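You operate a simulated robot arm through the tools that you are given. There is no shell and no other tool.

The job below is to be done with a simulated robot arm. You get a single attempt, and the scene is never put back.

Task
Put things in order on the white top of the beige table. At the end: the silver threaded pipe stands where the purple pad stood; the purple pad is on the green tray; the black post stands on top of the beige cradle one; the gold four mm shim stands on top of the black dark bracket; whatever was shut is shut again. Leave all else as you found it, and nothing knocked over.

Only the result counts: the job must be done as asked and must still hold three seconds after the hand-in. Knocking over, shifting, dropping, spilling or breaking anything else fails it.

Robot
A 7-joint arm with a two-finger parallel gripper, fixed in place. Base frame: the origin is at the foot of the arm, x ahead of it, y to its left, z up; the work surface is at about z = 0.88. Readings come in m, rad, newtons and seconds.
With the tool pointing down near the work surface it reaches from about 0.1 to 0.64 m from the base axis. Its first joint turns from -1.152 to 1.152 rad. Payload 1.57 kg.
The TCP is the grasp point between the finger pads, 0.03 m short of the fingertips. In the tool frame z runs along the fingers and y along their closing line. The gripper opens to 0.08 m. The fingers are 0.017 m wide and 0.012 m thick; the gripper's body (0.04 by 0.082 m) begins 0.08 m behind the TCP.
Orientation is that of the tool frame in the base frame, as a unit quaternion [x, y, z, w]. With the fingers straight down and closing along the base's y, the tool's x points along the base's -x, its y along +y and its z along -z.

Tools
- The arm moves only by the tool jog_arm. Its argument "series" is a list of rows, each a list of 2 entries, a list of its own where there are three numbers: the shift along the base's x, y, z in m, then the turn, a rotation vector about the base's x, y, z in rad. In form: [[[x, y, z], [rx, ry, rz]], ...]. A call has 1 to 20 rows; each row is the pose to reach, as a shift and turn from the pose commanded when the call began. "hand" is the gripper command, from -1 (fully open) to 1 (shut), values between in proportion, set as the call begins (left out, the last holds). Each row takes 0.2 s and may step no farther than 0.05 m and 0.15 rad from the row before; otherwise, or with a gripper value out of range, the whole call is refused. Where a pose cannot be reached the arm comes as near as it can. A force on the tool above 40 N (or 10 N above the force at the start of the call, whichever is more), or a blocked arm, ends the call early, and 0.2 s more pass. The fingers move at their own pace (about 0.072 m/s each) and stop on an object; they squeeze with about 33 N. The grip force told is the motor's: it shows also when the fingers shut on nothing. Time passes only in rows, and 0.2 s behind the last, so rows that repeat a pose let the fingers close. The reply holds the time, the measured pose of the TCP, the force on the tool along the base axes, the opening and the grip force, in the units named above and with some noise, with the torque about the TCP (base axes, N m) and any sound that the robot's microphone picked up.
- Cameras (640 x 400 px; columns grow to the right, rows downward): "scene" is fixed at [0.0741, 0.448, 1.4312]; the picture's right is [-0.58, -0.82, 0.00], its down [-0.41, 0.29, -0.86] and it looks along [0.71, -0.50, -0.50] (base axes); focal length 235 px, centre (320, 200). "wrist" rides on the gripper at [0.072, -0.007, -0.122] in the tool frame; the picture's right is [0.09, 1.00, 0.00], its down [-0.84, 0.08, -0.54] and it looks along [-0.54, 0.05, 0.84] (tool axes); focal length 238 px, centre (320, 200). There is no depth. A picture from a camera that has moved, and an enlarged one, comes with that camera's place and axes in the base frame and with its lens.
- camera(camera): a new picture of that camera. It takes no simulated time.
- inspect(camera, box): a new picture of the part [left, top, right, bottom] of that camera's present view, enlarged. It takes no simulated time.
- sign_off(): hands the job in; it is judged then, once.

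Places have to be worked out from the pictures, the camera data and where the tool is seen. Open the gripper and draw the arm clear of the work before you hand the job in, unless the task says otherwise.

The tools are called after ">>>" by a JSON object that holds its "method" and its "body". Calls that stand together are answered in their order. jog_arm: Moves the arm, as the interface text tells. Its arguments: {"type":"object","properties":{"series":{"type":"array"},"hand":{"type":"number"}},"required":["series"]} The other tools are called the same way: camera (camera) takes a picture; inspect (camera, box) takes an enlarged picture of a part of a camera's view; sign_off () hands the job in.

At the start:

```text
time_s: 0.0
eef_pos: [0.3791, -0.0261, 1.2564]
ee_rot: [0.0, 1.0, 0.0, 0.0]
wrist_force: [0.1, 0.0, -0.8]
wrist_torque: [0.0, 0.0, -0.01]
width: 0.0802
gripper_force: 0.0
```

scene: 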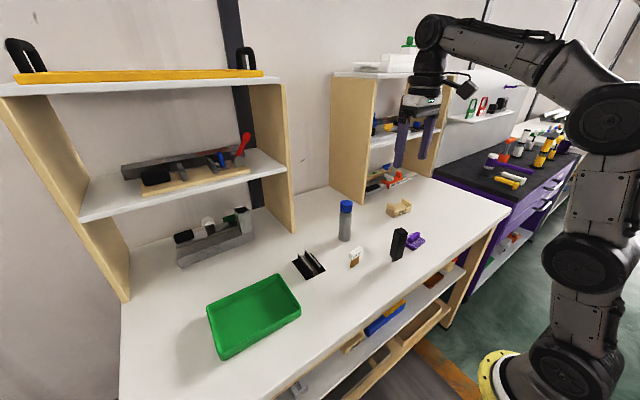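
wrist: 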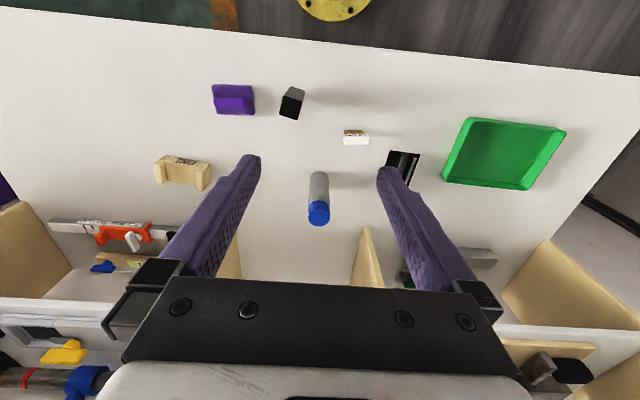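

I'll look closer at the objects on the table before moving anything.

>>> {"method": "inspect", "body": {"camera": "scene", "box": [280, 180, 440, 280]}}

>>> {"method": "inspect", "body": {"camera": "wrist", "box": [140, 60, 300, 200]}}

>>> {"method": "inspect", "body": {"camera": "wrist", "box": [290, 80, 450, 240]}}

>>> {"method": "inspect", "body": {"camera": "scene", "box": [160, 180, 320, 370]}}

```text
4.00 times, centred on (360, 230) of scene
camera zoom: at [0.0741, 0.448, 1.4312], right [-0.58, -0.82, 0.0], down [-0.41, 0.29, -0.86], along [0.71, -0.5, -0.5], focal length 939 px, centre (160, 80)
```

zoom: 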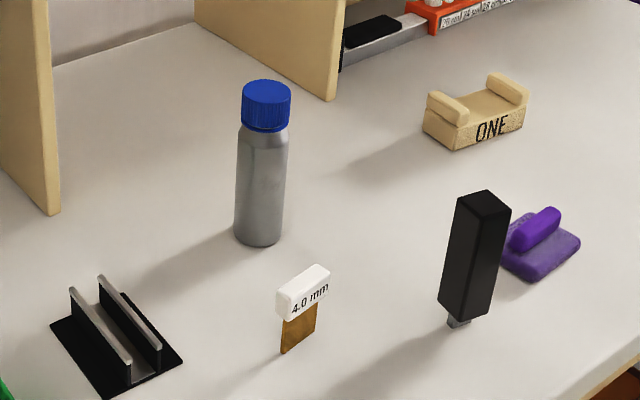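

```text
2.86 times, centred on (220, 130) of wrist
camera zoom: at [0.307, -0.033, 1.3793], right [-0.09, 1.0, 0.0], down [0.84, 0.08, 0.54], along [0.54, 0.05, -0.84], focal length 681 px, centre (606, 400)
```

zoom: 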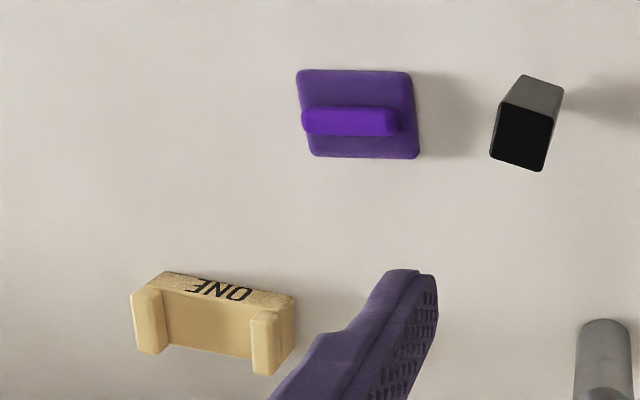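

```text
2.50 times, centred on (370, 160) of wrist
camera zoom: at [0.307, -0.033, 1.3793], right [-0.09, 1.0, 0.0], down [0.84, 0.08, 0.54], along [0.54, 0.05, -0.84], focal length 596 px, centre (195, 300)
```

zoom: 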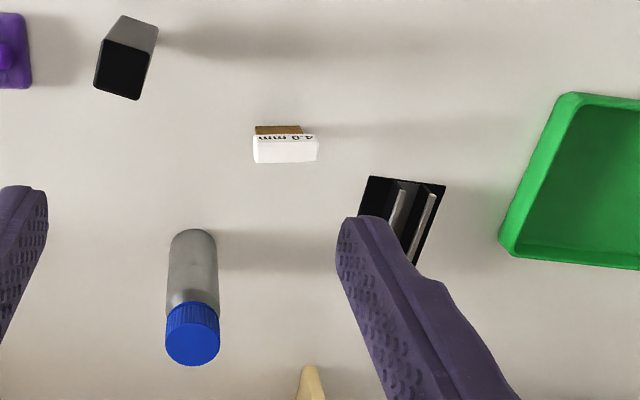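

```text
2.11 times, centred on (240, 275) of scene
camera zoom: at [0.0741, 0.448, 1.4312], right [-0.58, -0.82, 0.0], down [-0.41, 0.29, -0.86], along [0.71, -0.5, -0.5], focal length 494 px, centre (488, 42)
```

zoom: 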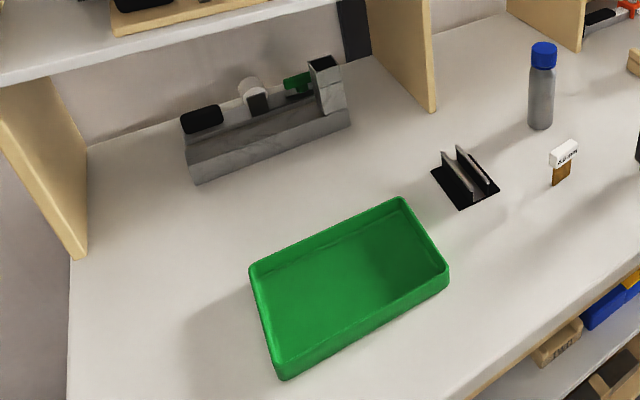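

The pad appears to be near (0.41,-0.19), the post (0.39,-0.07), cradle (0.57,-0.31), bottle-like pipe (0.57,-0.01), shim (0.45,0.05), bracket (0.53,0.17) and tray (0.47,0.40). I'll move lower and back to get a closer wrist view.

>>> {"method": "jog_arm", "body": {"series": [[[-0.02, -0.025, -0.03], [0, 0, 0]], [[-0.04, -0.05, -0.06], [0, 0, 0]], [[-0.06, -0.075, -0.09], [0, 0, 0]], [[-0.08, -0.1, -0.12], [0, 0, 0]], [[-0.08, -0.12, -0.14], [0, 0, 0]], [[-0.08, -0.12, -0.14], [0, 0, 0]]], "hand": -1}}

>>> {"method": "camera", "body": {"camera": "wrist"}}

```text
time_s: 1.4
eef_pos: [0.2997, -0.1461, 1.1137]
ee_rot: [0.0, 1.0, 0.0, 0.0]
wrist_force: [0.4, -0.5, -0.2]
wrist_torque: [-0.01, 0.02, -0.02]
width: 0.0797
gripper_force: 0.0
```

```text
taken
camera wrist: at [0.2276, -0.153, 1.2365], right [-0.09, 1.0, 0.0], down [0.84, 0.08, 0.54], along [0.54, 0.05, -0.84], focal length 238 px, centre (320, 200)
```

wrist: 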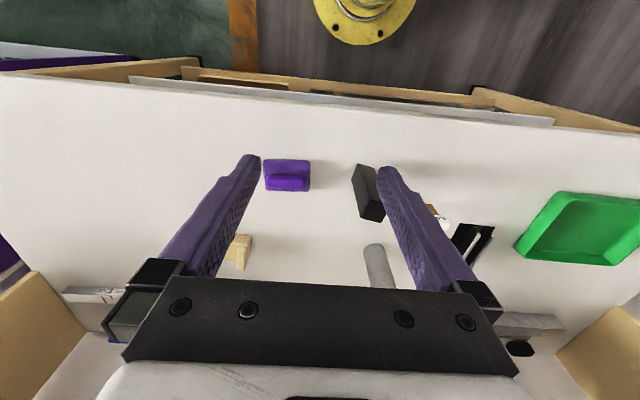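

The pad and post lie close to the predicted places; I zoom in on them.

>>> {"method": "inspect", "body": {"camera": "wrist", "box": [240, 140, 400, 240]}}

>>> {"method": "inspect", "body": {"camera": "scene", "box": [370, 190, 440, 270]}}

>>> {"method": "inspect", "body": {"camera": "scene", "box": [320, 190, 370, 275]}}

>>> {"method": "inspect", "body": {"camera": "scene", "box": [285, 235, 335, 285]}}

```text
4.00 times, centred on (320, 190) of wrist
camera zoom: at [0.2276, -0.153, 1.2365], right [-0.09, 1.0, 0.0], down [0.84, 0.08, 0.54], along [0.54, 0.05, -0.84], focal length 953 px, centre (320, 240)
```

zoom: 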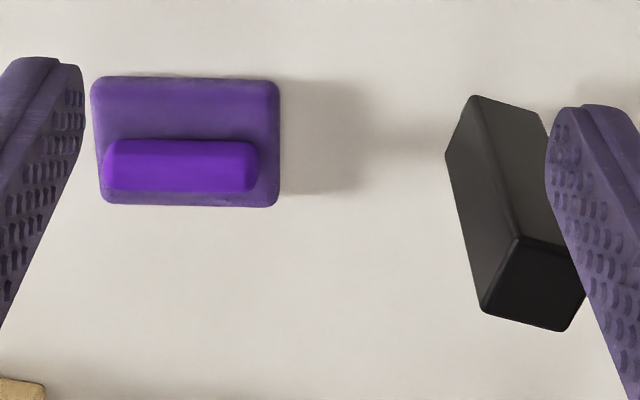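

```text
5.00 times, centred on (405, 230) of scene
camera zoom: at [0.0741, 0.448, 1.4312], right [-0.58, -0.82, 0.0], down [-0.41, 0.29, -0.86], along [0.71, -0.5, -0.5], focal length 1174 px, centre (-105, 50)
```

zoom: 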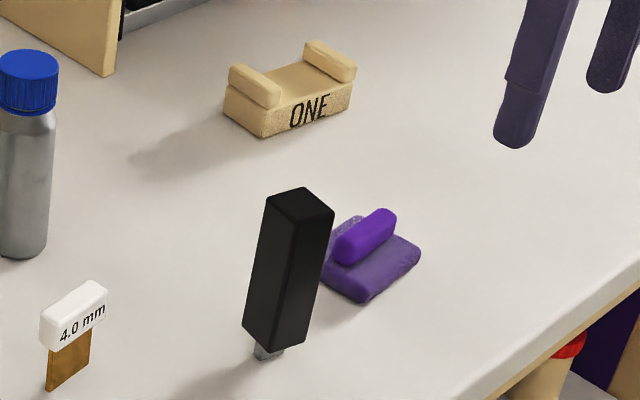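

```text
4.71 times, centred on (345, 232) of scene
camera zoom: at [0.0741, 0.448, 1.4312], right [-0.58, -0.82, 0.0], down [-0.41, 0.29, -0.86], along [0.71, -0.5, -0.5], focal length 1104 px, centre (202, 47)
```

zoom: 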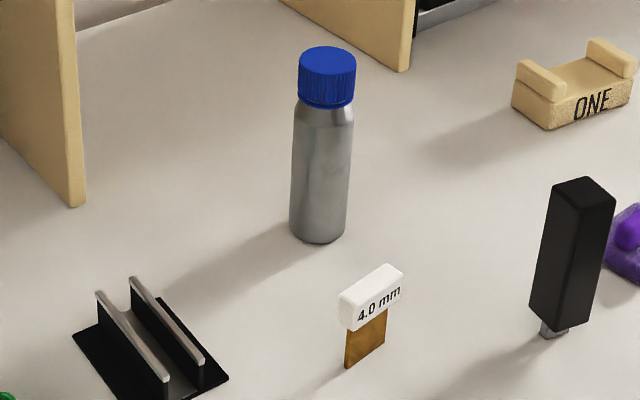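

```text
8.00 times, centred on (310, 260) of scene
camera zoom: at [0.0741, 0.448, 1.4312], right [-0.58, -0.82, 0.0], down [-0.41, 0.29, -0.86], along [0.71, -0.5, -0.5], focal length 1878 px, centre (400, -280)
```

zoom: 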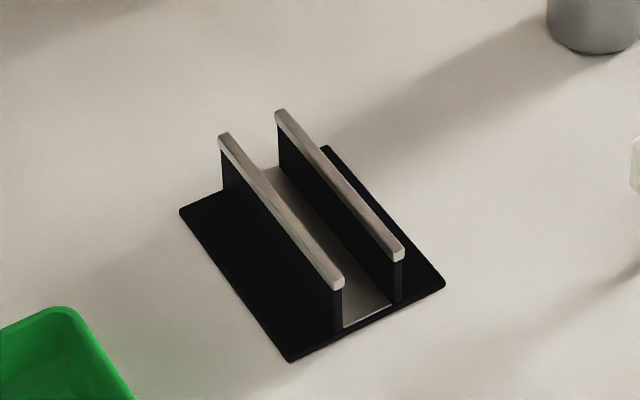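

The pad's handle is a bar about 12 mm thick along y, near (0.412,-0.191), top z≈0.913. I'll turn the hand about -1.49 rad so the fingers close across it, and hover above it.

>>> {"method": "jog_arm", "body": {"series": [[[0.011, -0.005, 0], [0, 0, -0.149]], [[0.022, -0.01, 0], [0, 0, -0.298]], [[0.033, -0.015, 0], [0, 0, -0.447]], [[0.044, -0.02, 0], [0, 0, -0.596]], [[0.055, -0.025, 0], [0, 0, -0.745]], [[0.066, -0.03, 0], [0, 0, -0.894]], [[0.077, -0.035, 0], [0, 0, -1.043]], [[0.088, -0.04, 0], [0, 0, -1.192]], [[0.1, -0.043, 0], [0, 0, -1.341]], [[0.112, -0.045, 0], [0, 0, -1.49]], [[0.112, -0.045, 0], [0, 0, -1.49]]]}}

>>> {"method": "camera", "body": {"camera": "wrist"}}

>>> {"method": "camera", "body": {"camera": "scene"}}

```text
time_s: 3.8
eef_pos: [0.4119, -0.1898, 1.1165]
ee_rot: [0.679, 0.734, 0.001, 0.0]
wrist_force: [0.1, 0.2, -0.2]
wrist_torque: [0.0, 0.0, -0.04]
width: 0.0797
gripper_force: 0.1
```

```text
taken
camera wrist: at [0.3988, -0.1196, 1.2393], right [0.99, 0.17, 0.0], down [0.14, -0.83, 0.54], along [0.09, -0.53, -0.84], focal length 238 px, centre (320, 200)
```

wrist: 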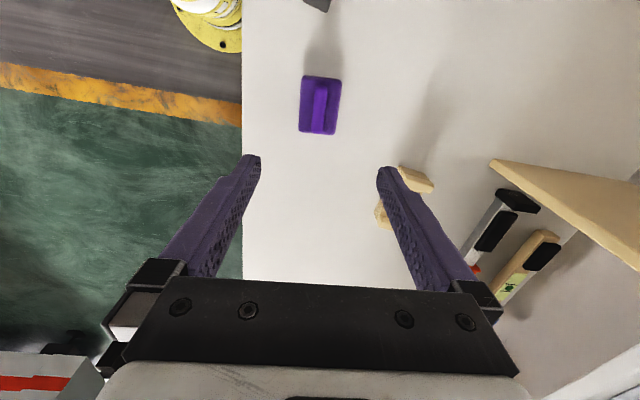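

```text
taken
```

scene: 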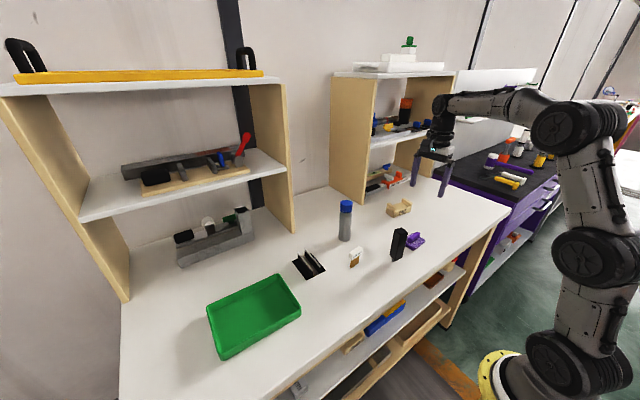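

Orientation reached. Zooming on the pad to refine its position.

>>> {"method": "inspect", "body": {"camera": "wrist", "box": [270, 55, 370, 155]}}

```text
4.00 times, centred on (320, 105) of wrist
camera zoom: at [0.3988, -0.1196, 1.2393], right [0.99, 0.17, 0.0], down [0.14, -0.83, 0.54], along [0.09, -0.53, -0.84], focal length 953 px, centre (320, 580)
```

zoom: 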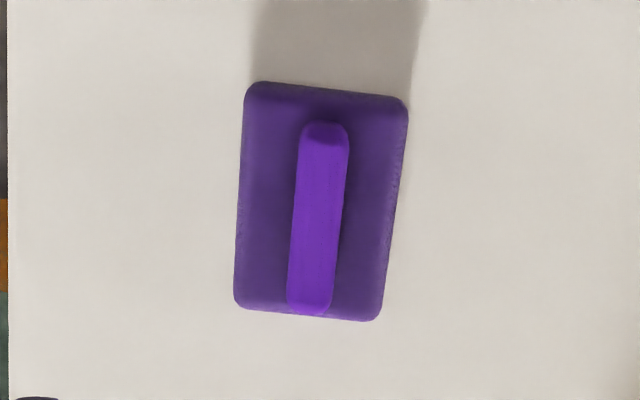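

The handle's centre is at about (0.410,-0.190), aligned with the hand. I descend to TCP z≈0.928, so that the tips stay just above the pad base.

>>> {"method": "jog_arm", "body": {"series": [[[-0.001, 0, -0.04], [0, 0, 0]], [[-0.002, 0, -0.08], [0, 0, 0]], [[-0.002, 0, -0.12], [0, 0, 0]], [[-0.002, 0, -0.15], [0, 0, 0]], [[-0.002, 0, -0.17], [0, 0, 0]], [[-0.002, 0, -0.1885], [0, 0, 0]], [[-0.002, 0, -0.1885], [0, 0, 0]]]}}

>>> {"method": "camera", "body": {"camera": "wrist"}}

>>> {"method": "inspect", "body": {"camera": "scene", "box": [370, 190, 470, 270]}}

```text
time_s: 5.4
eef_pos: [0.4094, -0.19, 0.9277]
ee_rot: [0.678, 0.735, 0.0, 0.0]
wrist_force: [-0.6, -0.1, 0.8]
wrist_torque: [-0.03, 0.01, 0.01]
width: 0.0801
gripper_force: 0.0
```

```text
taken
camera wrist: at [0.3978, -0.1195, 1.0503], right [0.99, 0.17, 0.0], down [0.14, -0.83, 0.54], along [0.09, -0.53, -0.84], focal length 238 px, centre (320, 200)
```

wrist: 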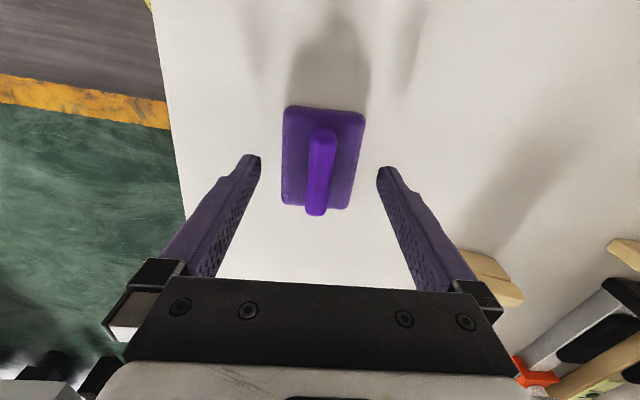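

```text
5.00 times, centred on (420, 230) of scene
camera zoom: at [0.0742, 0.448, 1.4312], right [-0.58, -0.82, 0.0], down [-0.41, 0.29, -0.86], along [0.71, -0.5, -0.5], focal length 1174 px, centre (-180, 50)
```

zoom: 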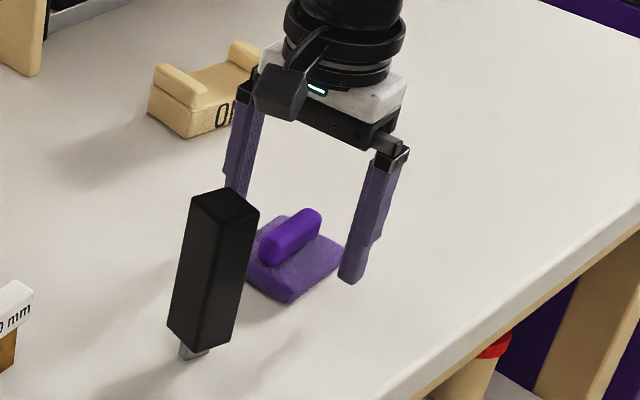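

The handle is midway between the fingers; closing the gripper.

>>> {"method": "jog_arm", "body": {"series": [[[0, 0, 0], [0, 0, 0]], [[0, 0, 0], [0, 0, 0]], [[0, 0, 0], [0, 0, 0]], [[0, 0, 0], [0, 0, 0]], [[0, 0, 0], [0, 0, 0]]], "hand": 1}}

>>> {"method": "camera", "body": {"camera": "wrist"}}

```text
time_s: 6.6
eef_pos: [0.4104, -0.191, 0.9288]
ee_rot: [0.678, 0.735, 0.0, 0.0]
wrist_force: [0.1, -1.0, 0.3]
wrist_torque: [0.02, 0.03, 0.03]
width: 0.015
gripper_force: 31.1
```

```text
taken
camera wrist: at [0.3978, -0.1195, 1.0506], right [0.99, 0.17, 0.0], down [0.14, -0.83, 0.54], along [0.09, -0.53, -0.84], focal length 238 px, centre (320, 200)
```

wrist: 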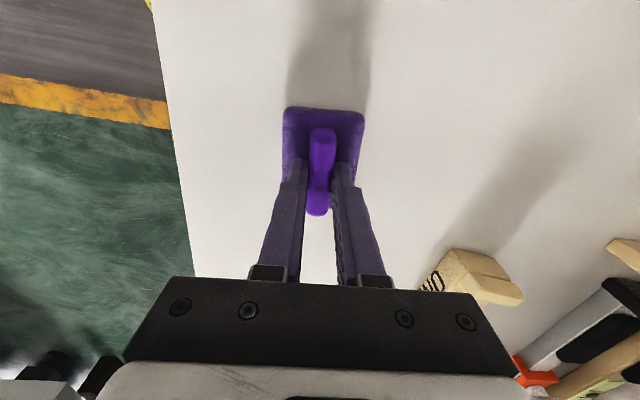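

Grip is firm at 15 mm. I lift straight up to z≈1.2 and carry it toward the tray.

>>> {"method": "jog_arm", "body": {"series": [[[0, 0, 0.03], [0, 0, 0]], [[0, 0, 0.07], [0, 0, 0]], [[0, 0, 0.11], [0, 0, 0]], [[0, 0, 0.15], [0, 0, 0]], [[0, 0, 0.19], [0, 0, 0]], [[0, 0, 0.23], [0, 0, 0]], [[0, 0, 0.27], [0, 0, 0]]]}}

>>> {"method": "jog_arm", "body": {"series": [[[0, 0.04, 0], [0, 0, 0]], [[0, 0.08, 0], [0, 0, 0]], [[0, 0.12, 0], [0, 0, 0]], [[0, 0.16, 0], [0, 0, 0]], [[0, 0.2, 0], [0, 0, 0]], [[0, 0.24, 0], [0, 0, 0]], [[0, 0.28, 0], [0, 0, 0]], [[0, 0.32, 0], [0, 0, 0]], [[0, 0.36, 0], [0, 0, 0]], [[0, 0.4, 0], [0, 0, 0]], [[0, 0.44, 0], [0, 0, 0]], [[0.01, 0.48, 0], [0, 0, 0]], [[0.02, 0.52, 0], [0, 0, 0]], [[0.03, 0.55, 0], [0, 0, 0]], [[0.04, 0.57, 0], [0, 0, 0]], [[0.04, 0.57, 0], [0, 0, 0]]]}}

>>> {"method": "camera", "body": {"camera": "wrist"}}

>>> {"method": "camera", "body": {"camera": "scene"}}

```text
time_s: 8.2
eef_pos: [0.4083, -0.1928, 1.2003]
ee_rot: [0.679, 0.735, -0.001, -0.001]
wrist_force: [0.7, 0.4, -0.2]
wrist_torque: [-0.02, 0.0, 0.01]
width: 0.0147
gripper_force: 31.1
```

```text
time_s: 11.6
eef_pos: [0.419, 0.3542, 1.1706]
ee_rot: [0.678, 0.735, 0.0, 0.0]
wrist_force: [-0.2, 0.8, -0.5]
wrist_torque: [0.0, -0.02, 0.0]
width: 0.015
gripper_force: 30.5
out of reach, approached as far as the arm can: row 13, 14, 15, 16
```

```text
taken
camera wrist: at [0.4066, 0.4256, 1.2923], right [0.99, 0.17, 0.0], down [0.14, -0.83, 0.54], along [0.09, -0.53, -0.84], focal length 238 px, centre (320, 200)
```

wrist: 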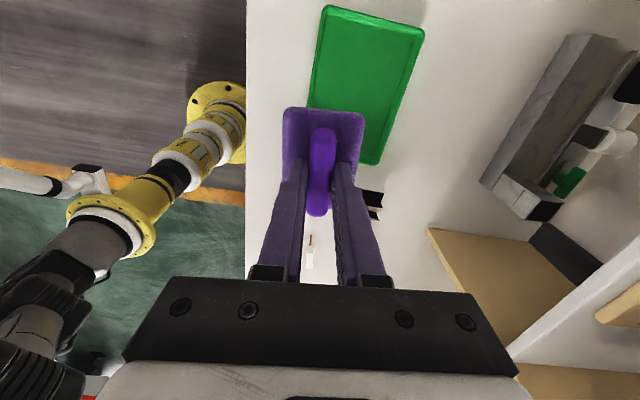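

```text
taken
```

scene: 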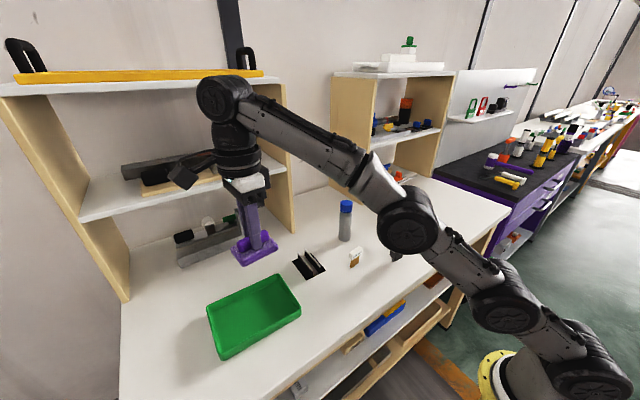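

At z≈1.2 this radius is beyond reach, but it should be reachable lower down. The tray spans roughly x 0.40–0.535, y 0.27–0.47; I step down and see where the pose lands.

>>> {"method": "jog_arm", "body": {"series": [[[0, -0.01, -0.04], [0, 0, 0]], [[0, -0.02, -0.08], [0, 0, 0]], [[0, -0.02, -0.12], [0, 0, 0]], [[0, -0.02, -0.12], [0, 0, 0]]]}}

>>> {"method": "camera", "body": {"camera": "wrist"}}

>>> {"method": "camera", "body": {"camera": "scene"}}

```text
time_s: 12.6
eef_pos: [0.4216, 0.334, 1.0531]
ee_rot: [0.678, 0.735, 0.0, -0.001]
wrist_force: [0.4, 0.3, -1.1]
wrist_torque: [0.01, 0.0, 0.01]
width: 0.0151
gripper_force: 31.0
```

```text
taken
camera wrist: at [0.4082, 0.4046, 1.1747], right [0.99, 0.17, 0.0], down [0.14, -0.83, 0.54], along [0.09, -0.53, -0.84], focal length 238 px, centre (320, 200)
```

wrist: 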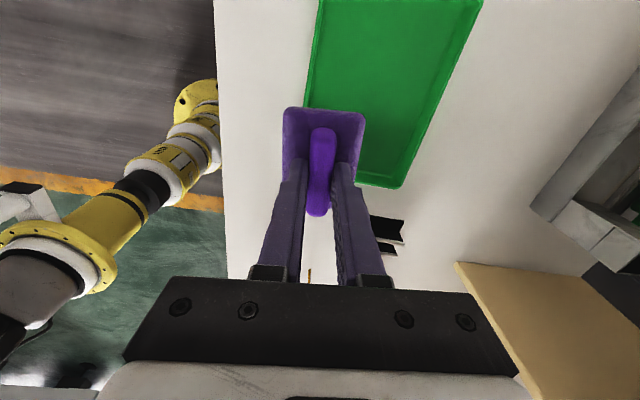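

```text
taken
```

scene: 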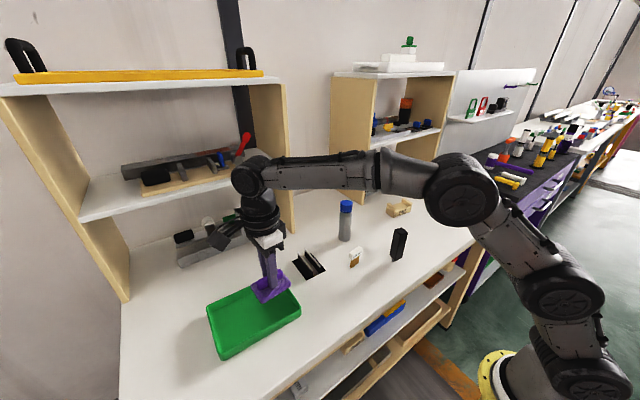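

The tray's left edge is at x≈0.403, its near-right corner at (0.537,0.271), so its centre is about (0.468,0.37). I shift over it and descend partway.

>>> {"method": "jog_arm", "body": {"series": [[[0.02, 0.016, 0], [0, 0, 0]], [[0.042, 0.033, -0.01], [0, 0, 0]], [[0.042, 0.033, -0.04], [0, 0, 0]], [[0.042, 0.033, -0.075], [0, 0, 0]], [[0.042, 0.033, -0.075], [0, 0, 0]]]}}

>>> {"method": "camera", "body": {"camera": "wrist"}}

>>> {"method": "inspect", "body": {"camera": "scene", "box": [180, 240, 320, 370]}}

```text
time_s: 13.8
eef_pos: [0.4636, 0.3671, 0.9769]
ee_rot: [0.678, 0.735, 0.001, 0.0]
wrist_force: [0.2, 0.1, -0.3]
wrist_torque: [0.02, 0.0, 0.01]
width: 0.0147
gripper_force: 30.7
```

```text
taken
camera wrist: at [0.4505, 0.438, 1.099], right [0.99, 0.17, 0.0], down [0.14, -0.83, 0.54], along [0.09, -0.53, -0.84], focal length 238 px, centre (320, 200)
```

wrist: 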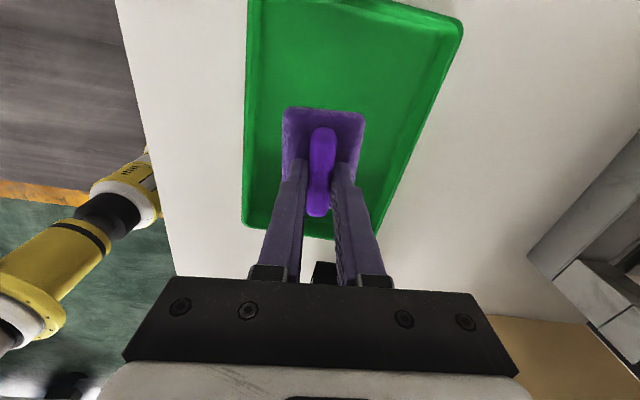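

```text
3.08 times, centred on (250, 305) of scene
camera zoom: at [0.0742, 0.448, 1.4312], right [-0.58, -0.82, 0.0], down [-0.41, 0.29, -0.86], along [0.71, -0.5, -0.5], focal length 722 px, centre (535, -123)
```

zoom: 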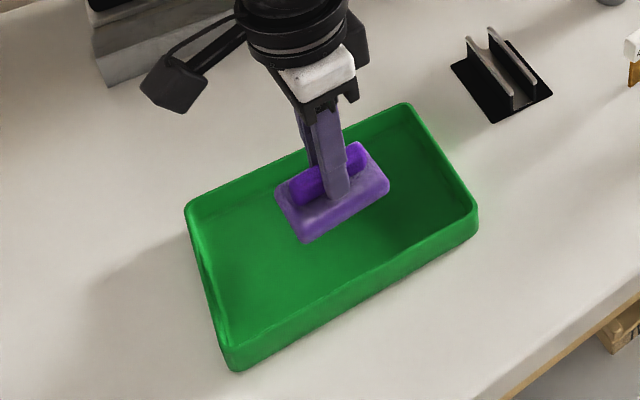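

The pad is centred over the tray. I descend slowly, watching the force for contact with the tray floor.

>>> {"method": "jog_arm", "body": {"series": [[[0, 0, -0.015], [0, 0, 0]], [[0, 0, -0.03], [0, 0, 0]], [[0, 0, -0.038], [0, 0, 0]], [[0, 0, -0.041], [0, 0, 0]], [[0, 0, -0.041], [0, 0, 0]]]}}

```text
time_s: 15.0
eef_pos: [0.4624, 0.3666, 0.936]
ee_rot: [0.678, 0.735, 0.0, 0.0]
wrist_force: [-0.5, 0.2, -0.9]
wrist_torque: [0.04, -0.01, 0.0]
width: 0.0148
gripper_force: 31.0
```

No contact yet; going down in millimetre steps.

>>> {"method": "jog_arm", "body": {"series": [[[0, 0, -0.001], [0, 0, 0]], [[0, 0, -0.002], [0, 0, 0]], [[0, 0, -0.002], [0, 0, 0]]]}}

>>> {"method": "jog_arm", "body": {"series": [[[0, 0, -0.001], [0, 0, 0]], [[0, 0, -0.002], [0, 0, 0]], [[0, 0, -0.002], [0, 0, 0]]]}}

```text
time_s: 15.8
eef_pos: [0.4632, 0.3665, 0.9334]
ee_rot: [0.679, 0.734, 0.0, 0.001]
wrist_force: [-0.1, 0.5, -1.0]
wrist_torque: [0.0, 0.0, -0.01]
width: 0.015
gripper_force: 31.2
```

```text
time_s: 16.6
eef_pos: [0.4628, 0.3669, 0.9326]
ee_rot: [0.678, 0.735, 0.0, 0.0]
wrist_force: [-0.6, 0.8, 4.3]
wrist_torque: [0.0, 0.05, 0.02]
width: 0.0149
gripper_force: 30.8
```

Contact (about 4 N upward) at TCP z≈0.932: the pad is on the tray floor. I open, then lift straight up.

>>> {"method": "jog_arm", "body": {"series": [[[0, 0, 0], [0, 0, 0]], [[0, 0, 0], [0, 0, 0]], [[0, 0, 0], [0, 0, 0]]], "hand": -0.2}}

>>> {"method": "jog_arm", "body": {"series": [[[0, 0, 0.02], [0, 0, 0]], [[0, 0, 0.05], [0, 0, 0]], [[0, 0, 0.08], [0, 0, 0]], [[-0.03, -0.03, 0.11], [0, 0, 0]], [[-0.06, -0.06, 0.14], [0, 0, 0]], [[-0.08, -0.1, 0.17], [0, 0, 0]]]}}

>>> {"method": "camera", "body": {"camera": "scene"}}

>>> {"method": "camera", "body": {"camera": "wrist"}}

```text
time_s: 17.4
eef_pos: [0.4624, 0.3676, 0.9312]
ee_rot: [0.678, 0.735, 0.0, 0.0]
wrist_force: [0.4, 0.4, -0.2]
wrist_torque: [-0.02, 0.02, 0.01]
width: 0.0479
gripper_force: 0.1
```

```text
refused: row 4 steps farther than a row can; nothing moved
```

```text
taken
```

scene: 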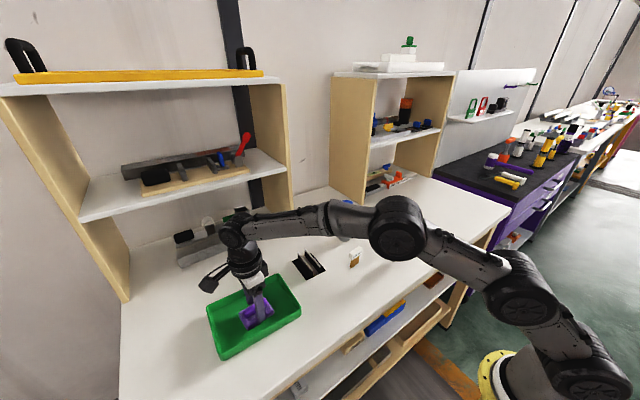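

```text
taken
camera wrist: at [0.4501, 0.4378, 1.0532], right [0.99, 0.17, 0.0], down [0.14, -0.83, 0.54], along [0.09, -0.53, -0.84], focal length 238 px, centre (320, 200)
```

wrist: 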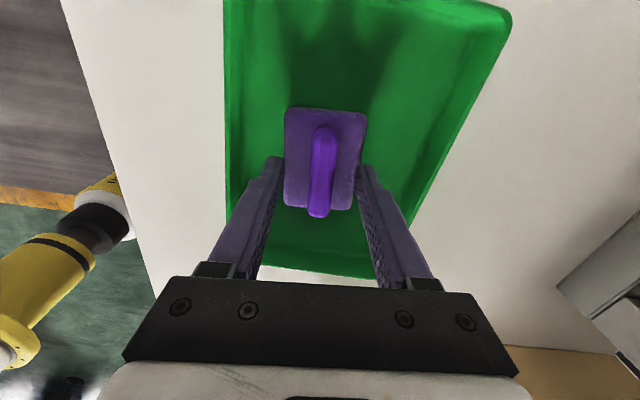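

The pad rests in the tray and is released. I lift and retreat, turning the hand back to yaw 0 so I can look at the shim, bracket and pipe.

>>> {"method": "jog_arm", "body": {"series": [[[0, 0, 0.02], [0, 0, 0]], [[0, 0, 0.06], [0, 0, 0]], [[0, 0, 0.1], [0, 0, 0]], [[-0.02, -0.02, 0.12], [0, 0, 0.149]], [[-0.04, -0.05, 0.14], [0, 0, 0.298]], [[-0.06, -0.08, 0.16], [0, 0, 0.447]], [[-0.08, -0.11, 0.18], [0, 0, 0.596]], [[-0.1, -0.14, 0.19], [0, 0, 0.745]], [[-0.12, -0.17, 0.19], [0, 0, 0.894]], [[-0.13, -0.2, 0.19], [0, 0, 1.043]], [[-0.14, -0.23, 0.19], [0, 0, 1.192]], [[-0.15, -0.26, 0.19], [0, 0, 1.341]], [[-0.15, -0.28, 0.19], [0, 0, 1.49]], [[-0.15, -0.28, 0.19], [0, 0, 1.49]]], "hand": -1}}

>>> {"method": "camera", "body": {"camera": "wrist"}}

>>> {"method": "camera", "body": {"camera": "scene"}}

```text
time_s: 20.4
eef_pos: [0.3131, 0.0878, 1.1205]
ee_rot: [0.0, 1.0, 0.0, 0.0]
wrist_force: [-0.1, -0.2, -0.2]
wrist_torque: [0.0, 0.01, -0.03]
width: 0.08
gripper_force: 0.0
```

```text
taken
camera wrist: at [0.2411, 0.0802, 1.2438], right [-0.09, 1.0, 0.0], down [0.84, 0.08, 0.54], along [0.54, 0.05, -0.84], focal length 238 px, centre (320, 200)
```

wrist: 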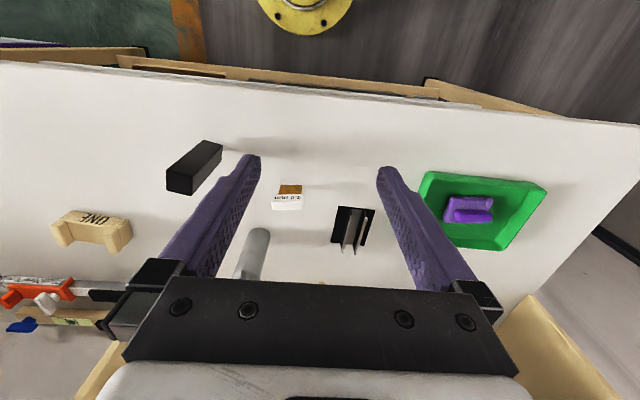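

```text
taken
```

scene: 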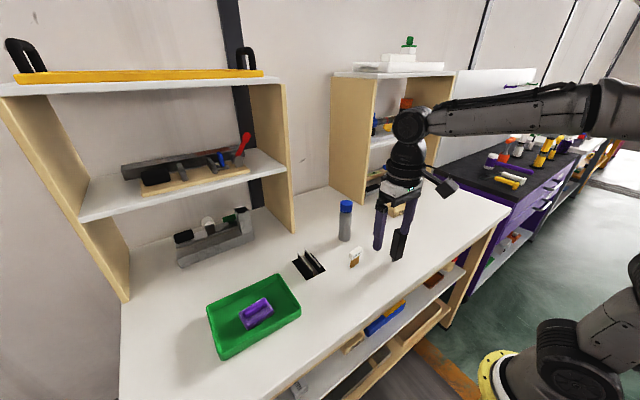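

Pad is on the tray. Zooming on the shim, bracket, and cradle in the wrist view.

>>> {"method": "inspect", "body": {"camera": "wrist", "box": [260, 165, 390, 265]}}

>>> {"method": "inspect", "body": {"camera": "wrist", "box": [40, 190, 140, 270]}}

>>> {"method": "inspect", "body": {"camera": "wrist", "box": [150, 125, 240, 205]}}

```text
4.00 times, centred on (325, 215) of wrist
camera zoom: at [0.2411, 0.0802, 1.2438], right [-0.09, 1.0, 0.0], down [0.84, 0.08, 0.54], along [0.54, 0.05, -0.84], focal length 953 px, centre (300, 140)
```

zoom: 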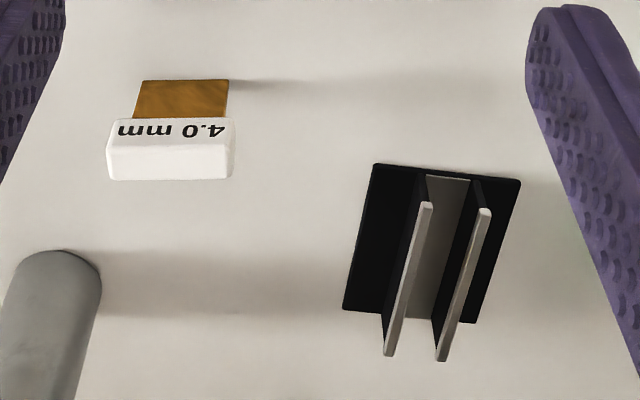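

```text
5.00 times, centred on (90, 230) of wrist
camera zoom: at [0.2411, 0.0802, 1.2438], right [-0.09, 1.0, 0.0], down [0.84, 0.08, 0.54], along [0.54, 0.05, -0.84], focal length 1192 px, centre (1470, 50)
```

zoom: 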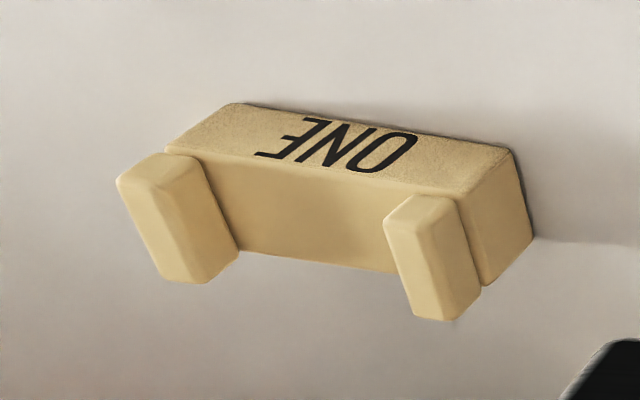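

```text
5.00 times, centred on (195, 165) of wrist
camera zoom: at [0.2411, 0.0802, 1.2438], right [-0.09, 1.0, 0.0], down [0.84, 0.08, 0.54], along [0.54, 0.05, -0.84], focal length 1192 px, centre (945, 375)
```

zoom: 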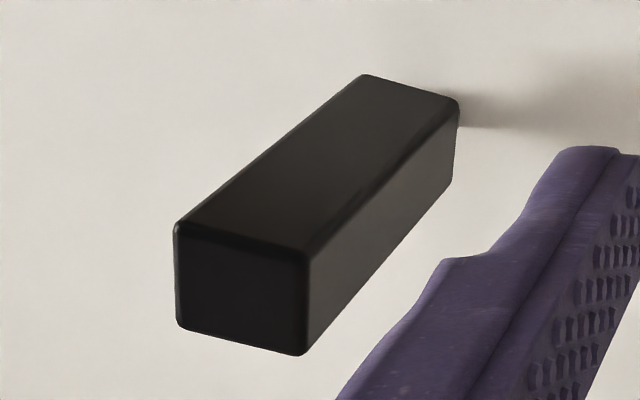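

Shim is at about (0.4515,0.049) with a 15×48 mm head at z 0.919–0.940; the bracket channel (20 mm wide, along x) is centred near (0.53,0.171), fin tops at z≈0.908. Before moving on, I check the other silver-looking candidates in the scene, to be sure which thing is the "threaded pipe".

>>> {"method": "inspect", "body": {"camera": "scene", "box": [160, 190, 270, 280]}}

>>> {"method": "inspect", "body": {"camera": "scene", "box": [110, 125, 260, 205]}}

>>> {"method": "inspect", "body": {"camera": "scene", "box": [330, 90, 450, 200]}}

>>> {"method": "inspect", "body": {"camera": "scene", "box": [325, 190, 365, 250]}}

```text
4.44 times, centred on (215, 235) of scene
camera zoom: at [0.0741, 0.448, 1.4312], right [-0.58, -0.82, 0.0], down [-0.41, 0.29, -0.86], along [0.71, -0.5, -0.5], focal length 1043 px, centre (787, 44)
```

zoom: 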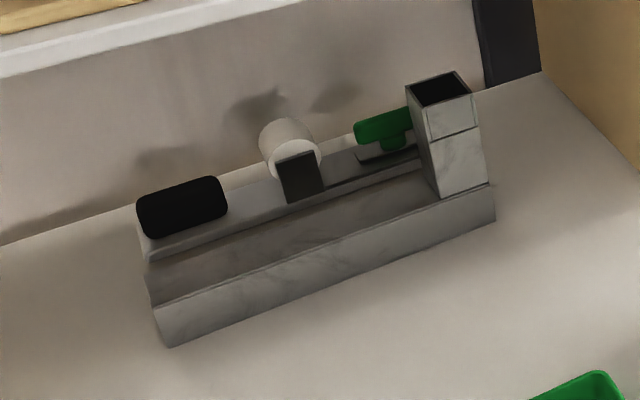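

```text
4.27 times, centred on (185, 165) of scene
camera zoom: at [0.0741, 0.448, 1.4312], right [-0.58, -0.82, 0.0], down [-0.41, 0.29, -0.86], along [0.71, -0.5, -0.5], focal length 1001 px, centre (896, 349)
```

zoom: 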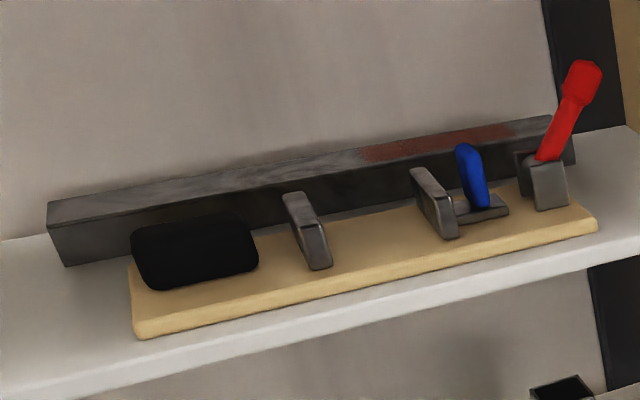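

```text
3.64 times, centred on (390, 145) of scene
camera zoom: at [0.0741, 0.448, 1.4312], right [-0.58, -0.82, 0.0], down [-0.41, 0.29, -0.86], along [0.71, -0.5, -0.5], focal length 854 px, centre (66, 400)
```

zoom: 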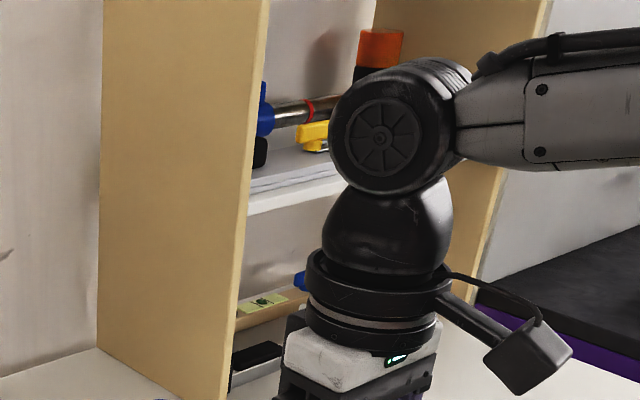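

```text
6.67 times, centred on (345, 220) of scene
camera zoom: at [0.0741, 0.448, 1.4312], right [-0.58, -0.82, 0.0], down [-0.41, 0.29, -0.86], along [0.71, -0.5, -0.5], focal length 1565 px, centre (153, 67)
```

zoom: 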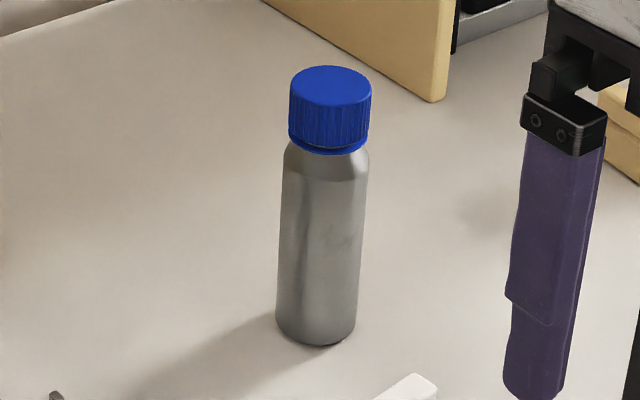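

The capped silver cylinder is the only matching item on the tabletop, so that is the pipe. I move in front of it for a better fix on its position.

>>> {"method": "jog_arm", "body": {"series": [[[0.03, -0.03, 0.005], [0, 0, 0]], [[0.06, -0.065, 0.01], [0, 0, 0]], [[0.087, -0.1, 0.01], [0, 0, 0]], [[0.087, -0.1, 0.01], [0, 0, 0]]]}}

>>> {"method": "camera", "body": {"camera": "wrist"}}

>>> {"method": "inspect", "body": {"camera": "wrist", "box": [240, 170, 400, 280]}}

```text
time_s: 21.4
eef_pos: [0.4008, -0.0162, 1.1328]
ee_rot: [0.0, 1.0, -0.001, 0.0]
wrist_force: [0.1, 0.3, 0.4]
wrist_torque: [0.0, 0.02, 0.0]
width: 0.0799
gripper_force: 0.0
```

```text
taken
camera wrist: at [0.3288, -0.0232, 1.2549], right [-0.09, 1.0, 0.0], down [0.84, 0.08, 0.54], along [0.54, 0.05, -0.84], focal length 238 px, centre (320, 200)
```

wrist: 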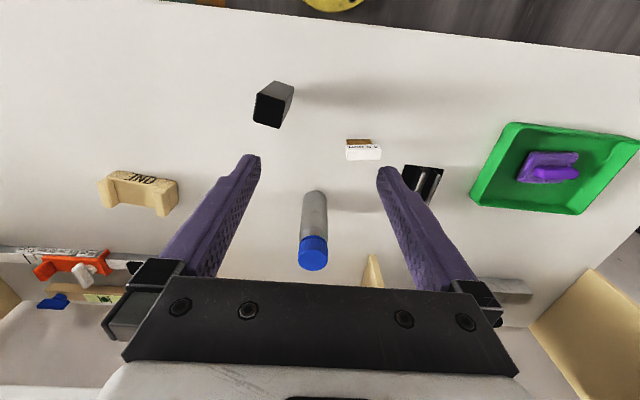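

```text
3.64 times, centred on (320, 225) of wrist
camera zoom: at [0.3288, -0.0232, 1.2549], right [-0.09, 1.0, 0.0], down [0.84, 0.08, 0.54], along [0.54, 0.05, -0.84], focal length 867 px, centre (320, 109)
```

zoom: 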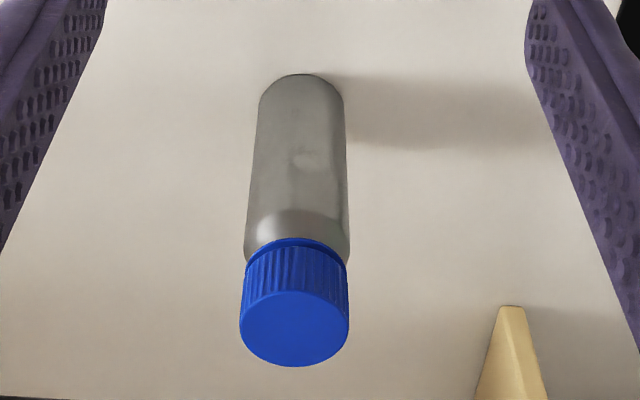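

The pipe is about 40 mm in diameter, standing at (0.5705,-0.011), top z≈1.03. I go over it at z≈1.085 and check.

>>> {"method": "jog_arm", "body": {"series": [[[0.045, 0.001, 0], [0, 0, 0]], [[0.09, 0.003, 0], [0, 0, 0]], [[0.135, 0.005, -0.01], [0, 0, 0]], [[0.16, 0.005, -0.03], [0, 0, 0]], [[0.17, 0.005, -0.048], [0, 0, 0]], [[0.17, 0.005, -0.048], [0, 0, 0]]]}}

>>> {"method": "camera", "body": {"camera": "scene"}}

>>> {"method": "camera", "body": {"camera": "wrist"}}

```text
time_s: 22.8
eef_pos: [0.5708, -0.0089, 1.0821]
ee_rot: [0.0, 1.0, 0.001, 0.0]
wrist_force: [0.3, -0.1, 0.3]
wrist_torque: [0.04, 0.01, -0.05]
width: 0.08
gripper_force: 0.0
```

```text
taken
```

scene: 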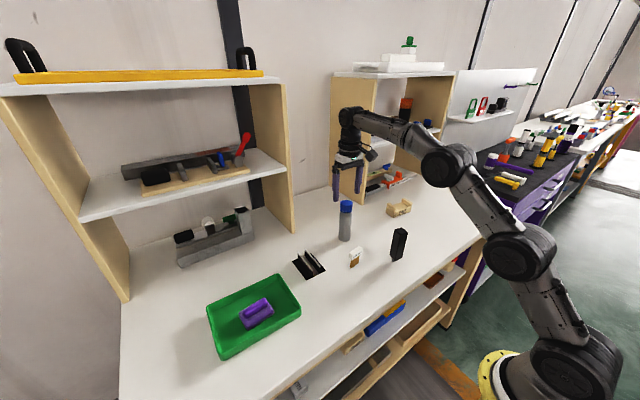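

```text
taken
camera wrist: at [0.4979, -0.0152, 1.2049], right [-0.09, 1.0, 0.0], down [0.84, 0.08, 0.54], along [0.54, 0.05, -0.84], focal length 238 px, centre (320, 200)
```

wrist: 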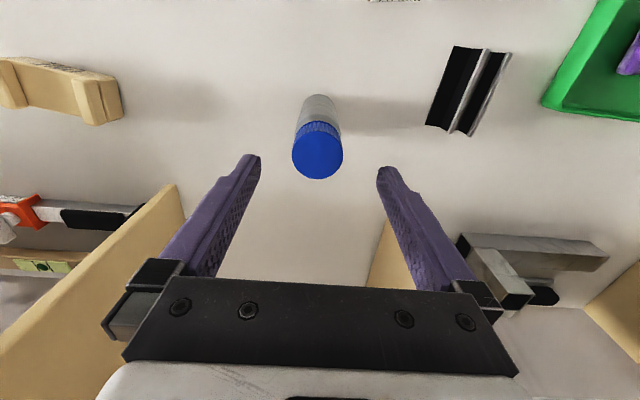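

The cap centre reads (0.566,-0.0106), well centred between the fingers. I descend to TCP z≈0.966.

>>> {"method": "jog_arm", "body": {"series": [[[-0.001, -0.001, -0.03], [0, 0, 0]], [[-0.002, -0.002, -0.06], [0, 0, 0]], [[-0.002, -0.002, -0.09], [0, 0, 0]], [[-0.002, -0.002, -0.116], [0, 0, 0]], [[-0.002, -0.002, -0.116], [0, 0, 0]]]}}

>>> {"method": "inspect", "body": {"camera": "scene", "box": [310, 150, 410, 260]}}

>>> {"method": "camera", "body": {"camera": "wrist"}}

```text
time_s: 24.0
eef_pos: [0.5674, -0.0114, 0.9666]
ee_rot: [0.0, 1.0, 0.0, 0.0]
wrist_force: [1.1, -0.2, -0.2]
wrist_torque: [0.01, 0.0, 0.04]
width: 0.0801
gripper_force: 0.0
```

```text
3.64 times, centred on (360, 205) of scene
camera zoom: at [0.0741, 0.448, 1.4312], right [-0.58, -0.82, 0.0], down [-0.41, 0.29, -0.86], along [0.71, -0.5, -0.5], focal length 854 px, centre (174, 182)
```

zoom: 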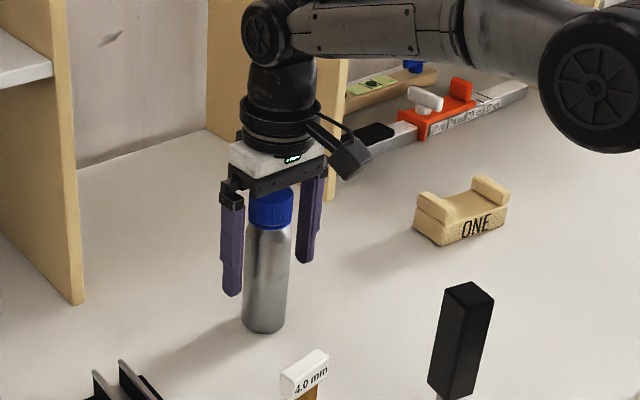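

```text
taken
camera wrist: at [0.4948, -0.0179, 1.089], right [-0.09, 1.0, 0.0], down [0.84, 0.08, 0.54], along [0.54, 0.05, -0.84], focal length 238 px, centre (320, 200)
```

wrist: 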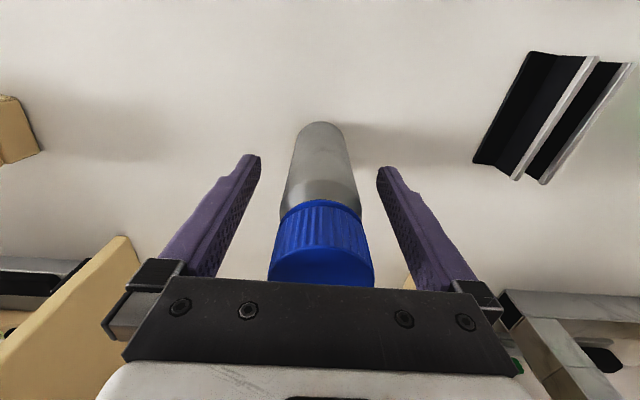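

Fingers straddle the pipe well, with the palm above the cap. Closing.

>>> {"method": "jog_arm", "body": {"series": [[[0, 0, 0], [0, 0, 0]], [[0, 0, 0], [0, 0, 0]], [[0, 0, 0], [0, 0, 0]], [[0, 0, 0], [0, 0, 0]]], "hand": 1}}

>>> {"method": "jog_arm", "body": {"series": [[[0, 0, 0.01], [0, 0, 0]], [[0, 0, 0.02], [0, 0, 0]], [[0, 0, 0.02], [0, 0, 0]]]}}

>>> {"method": "inspect", "body": {"camera": "scene", "box": [310, 150, 410, 260]}}

```text
time_s: 25.0
eef_pos: [0.5667, -0.0108, 0.9677]
ee_rot: [0.001, 1.0, 0.0, 0.001]
wrist_force: [0.3, 0.0, 0.4]
wrist_torque: [0.17, 0.03, 0.02]
width: 0.0433
gripper_force: 32.9
```

```text
time_s: 25.8
eef_pos: [0.5678, -0.0086, 0.9873]
ee_rot: [0.0, 1.0, 0.0, 0.0]
wrist_force: [-0.4, -0.2, -2.3]
wrist_torque: [0.01, -0.01, -0.02]
width: 0.0432
gripper_force: 33.1
```

```text
3.64 times, centred on (360, 205) of scene
camera zoom: at [0.0742, 0.448, 1.4312], right [-0.58, -0.82, 0.0], down [-0.41, 0.29, -0.86], along [0.71, -0.5, -0.5], focal length 854 px, centre (174, 182)
```

zoom: 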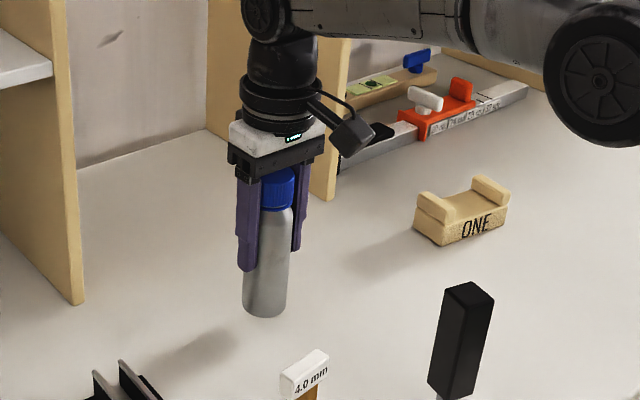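

The pipe is held at 43 mm wide, about 2 N, hanging upright. I lift to z≈1.12 and carry it above the pad's former place (0.410,-0.190).

>>> {"method": "jog_arm", "body": {"series": [[[0, 0, 0.04], [0, 0, 0]], [[0, 0, 0.08], [0, 0, 0]], [[0, 0, 0.12], [0, 0, 0]], [[-0.01, -0.01, 0.135], [0, 0, 0]], [[-0.035, -0.04, 0.135], [0, 0, 0]], [[-0.06, -0.07, 0.135], [0, 0, 0]], [[-0.085, -0.1, 0.135], [0, 0, 0]], [[-0.11, -0.13, 0.135], [0, 0, 0]], [[-0.135, -0.155, 0.135], [0, 0, 0]], [[-0.15, -0.175, 0.135], [0, 0, 0]], [[-0.159, -0.181, 0.135], [0, 0, 0]], [[-0.159, -0.181, 0.135], [0, 0, 0]], [[-0.159, -0.181, 0.135], [0, 0, 0]]]}}

>>> {"method": "camera", "body": {"camera": "scene"}}

>>> {"method": "camera", "body": {"camera": "wrist"}}

```text
time_s: 28.6
eef_pos: [0.4078, -0.1928, 1.1228]
ee_rot: [0.0, 1.0, 0.0, -0.001]
wrist_force: [0.2, 0.0, -3.9]
wrist_torque: [-0.04, 0.03, 0.02]
width: 0.043
gripper_force: 33.0
```

```text
taken
```

scene: 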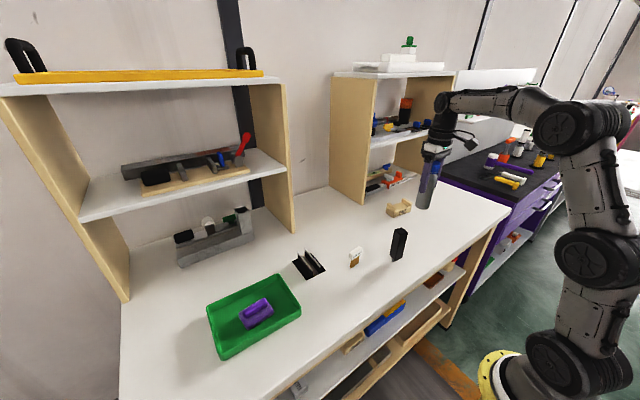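

```text
taken
camera wrist: at [0.3358, -0.1986, 1.245], right [-0.09, 1.0, 0.0], down [0.84, 0.08, 0.54], along [0.54, 0.05, -0.84], focal length 238 px, centre (320, 200)
```

wrist: 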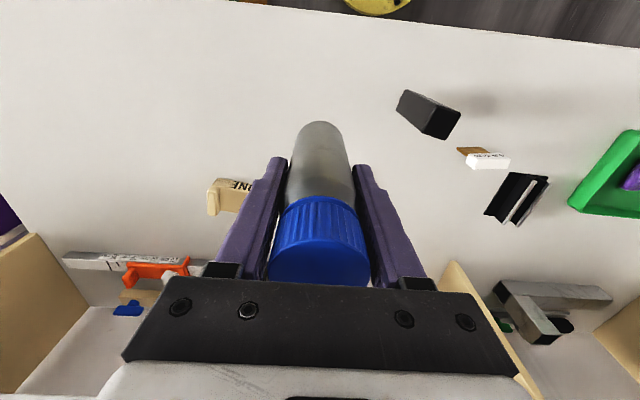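

Positioned; I descend to just above the table, then feel for contact.

>>> {"method": "jog_arm", "body": {"series": [[[0, 0, -0.04], [0, 0, 0]], [[0, 0, -0.08], [0, 0, 0]], [[0, 0, -0.115], [0, 0, 0]], [[0, 0, -0.138], [0, 0, 0]], [[0, 0, -0.148], [0, 0, 0]], [[0, 0, -0.151], [0, 0, 0]], [[0, 0, -0.151], [0, 0, 0]]]}}

>>> {"method": "jog_arm", "body": {"series": [[[0, 0, -0.001], [0, 0, 0]], [[0, 0, -0.002], [0, 0, 0]], [[0, 0, -0.002], [0, 0, 0]]]}}

```text
time_s: 30.2
eef_pos: [0.4081, -0.1911, 0.9726]
ee_rot: [0.0, 1.0, 0.0, 0.001]
wrist_force: [-1.7, 0.0, 1.5]
wrist_torque: [-0.11, 0.17, 0.01]
width: 0.0433
gripper_force: 32.7
```

```text
time_s: 31.0
eef_pos: [0.4092, -0.19, 0.9703]
ee_rot: [0.001, 1.0, -0.001, 0.003]
wrist_force: [-3.5, 6.5, 22.9]
wrist_torque: [0.9, 0.11, 0.03]
width: 0.0434
gripper_force: 33.2
```

Firm contact with the table (22 N at z≈0.970). I back off 2 mm to relieve the load and look before releasing.

>>> {"method": "jog_arm", "body": {"series": [[[0, 0, 0.001], [0, 0, 0]], [[0, 0, 0.002], [0, 0, 0]], [[0, 0, 0.002], [0, 0, 0]]]}}

>>> {"method": "inspect", "body": {"camera": "scene", "box": [370, 150, 470, 270]}}

```text
time_s: 31.8
eef_pos: [0.4091, -0.1913, 0.9707]
ee_rot: [0.0, 1.0, 0.0, 0.001]
wrist_force: [2.8, 2.5, 8.8]
wrist_torque: [0.28, -0.64, 0.03]
width: 0.0432
gripper_force: 32.9
```

```text
3.33 times, centred on (420, 210) of scene
camera zoom: at [0.0741, 0.4481, 1.4312], right [-0.58, -0.82, 0.0], down [-0.41, 0.29, -0.86], along [0.71, -0.5, -0.5], focal length 782 px, centre (-13, 167)
```

zoom: 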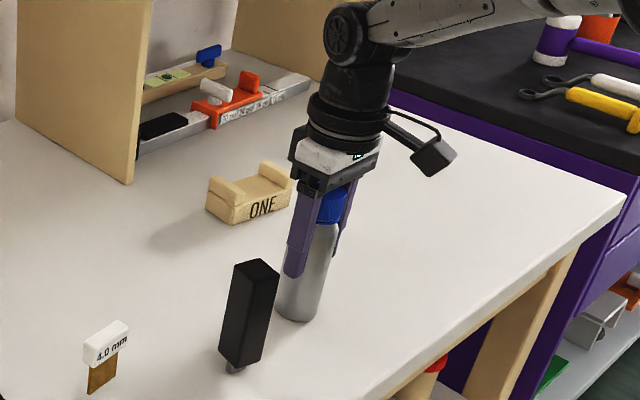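

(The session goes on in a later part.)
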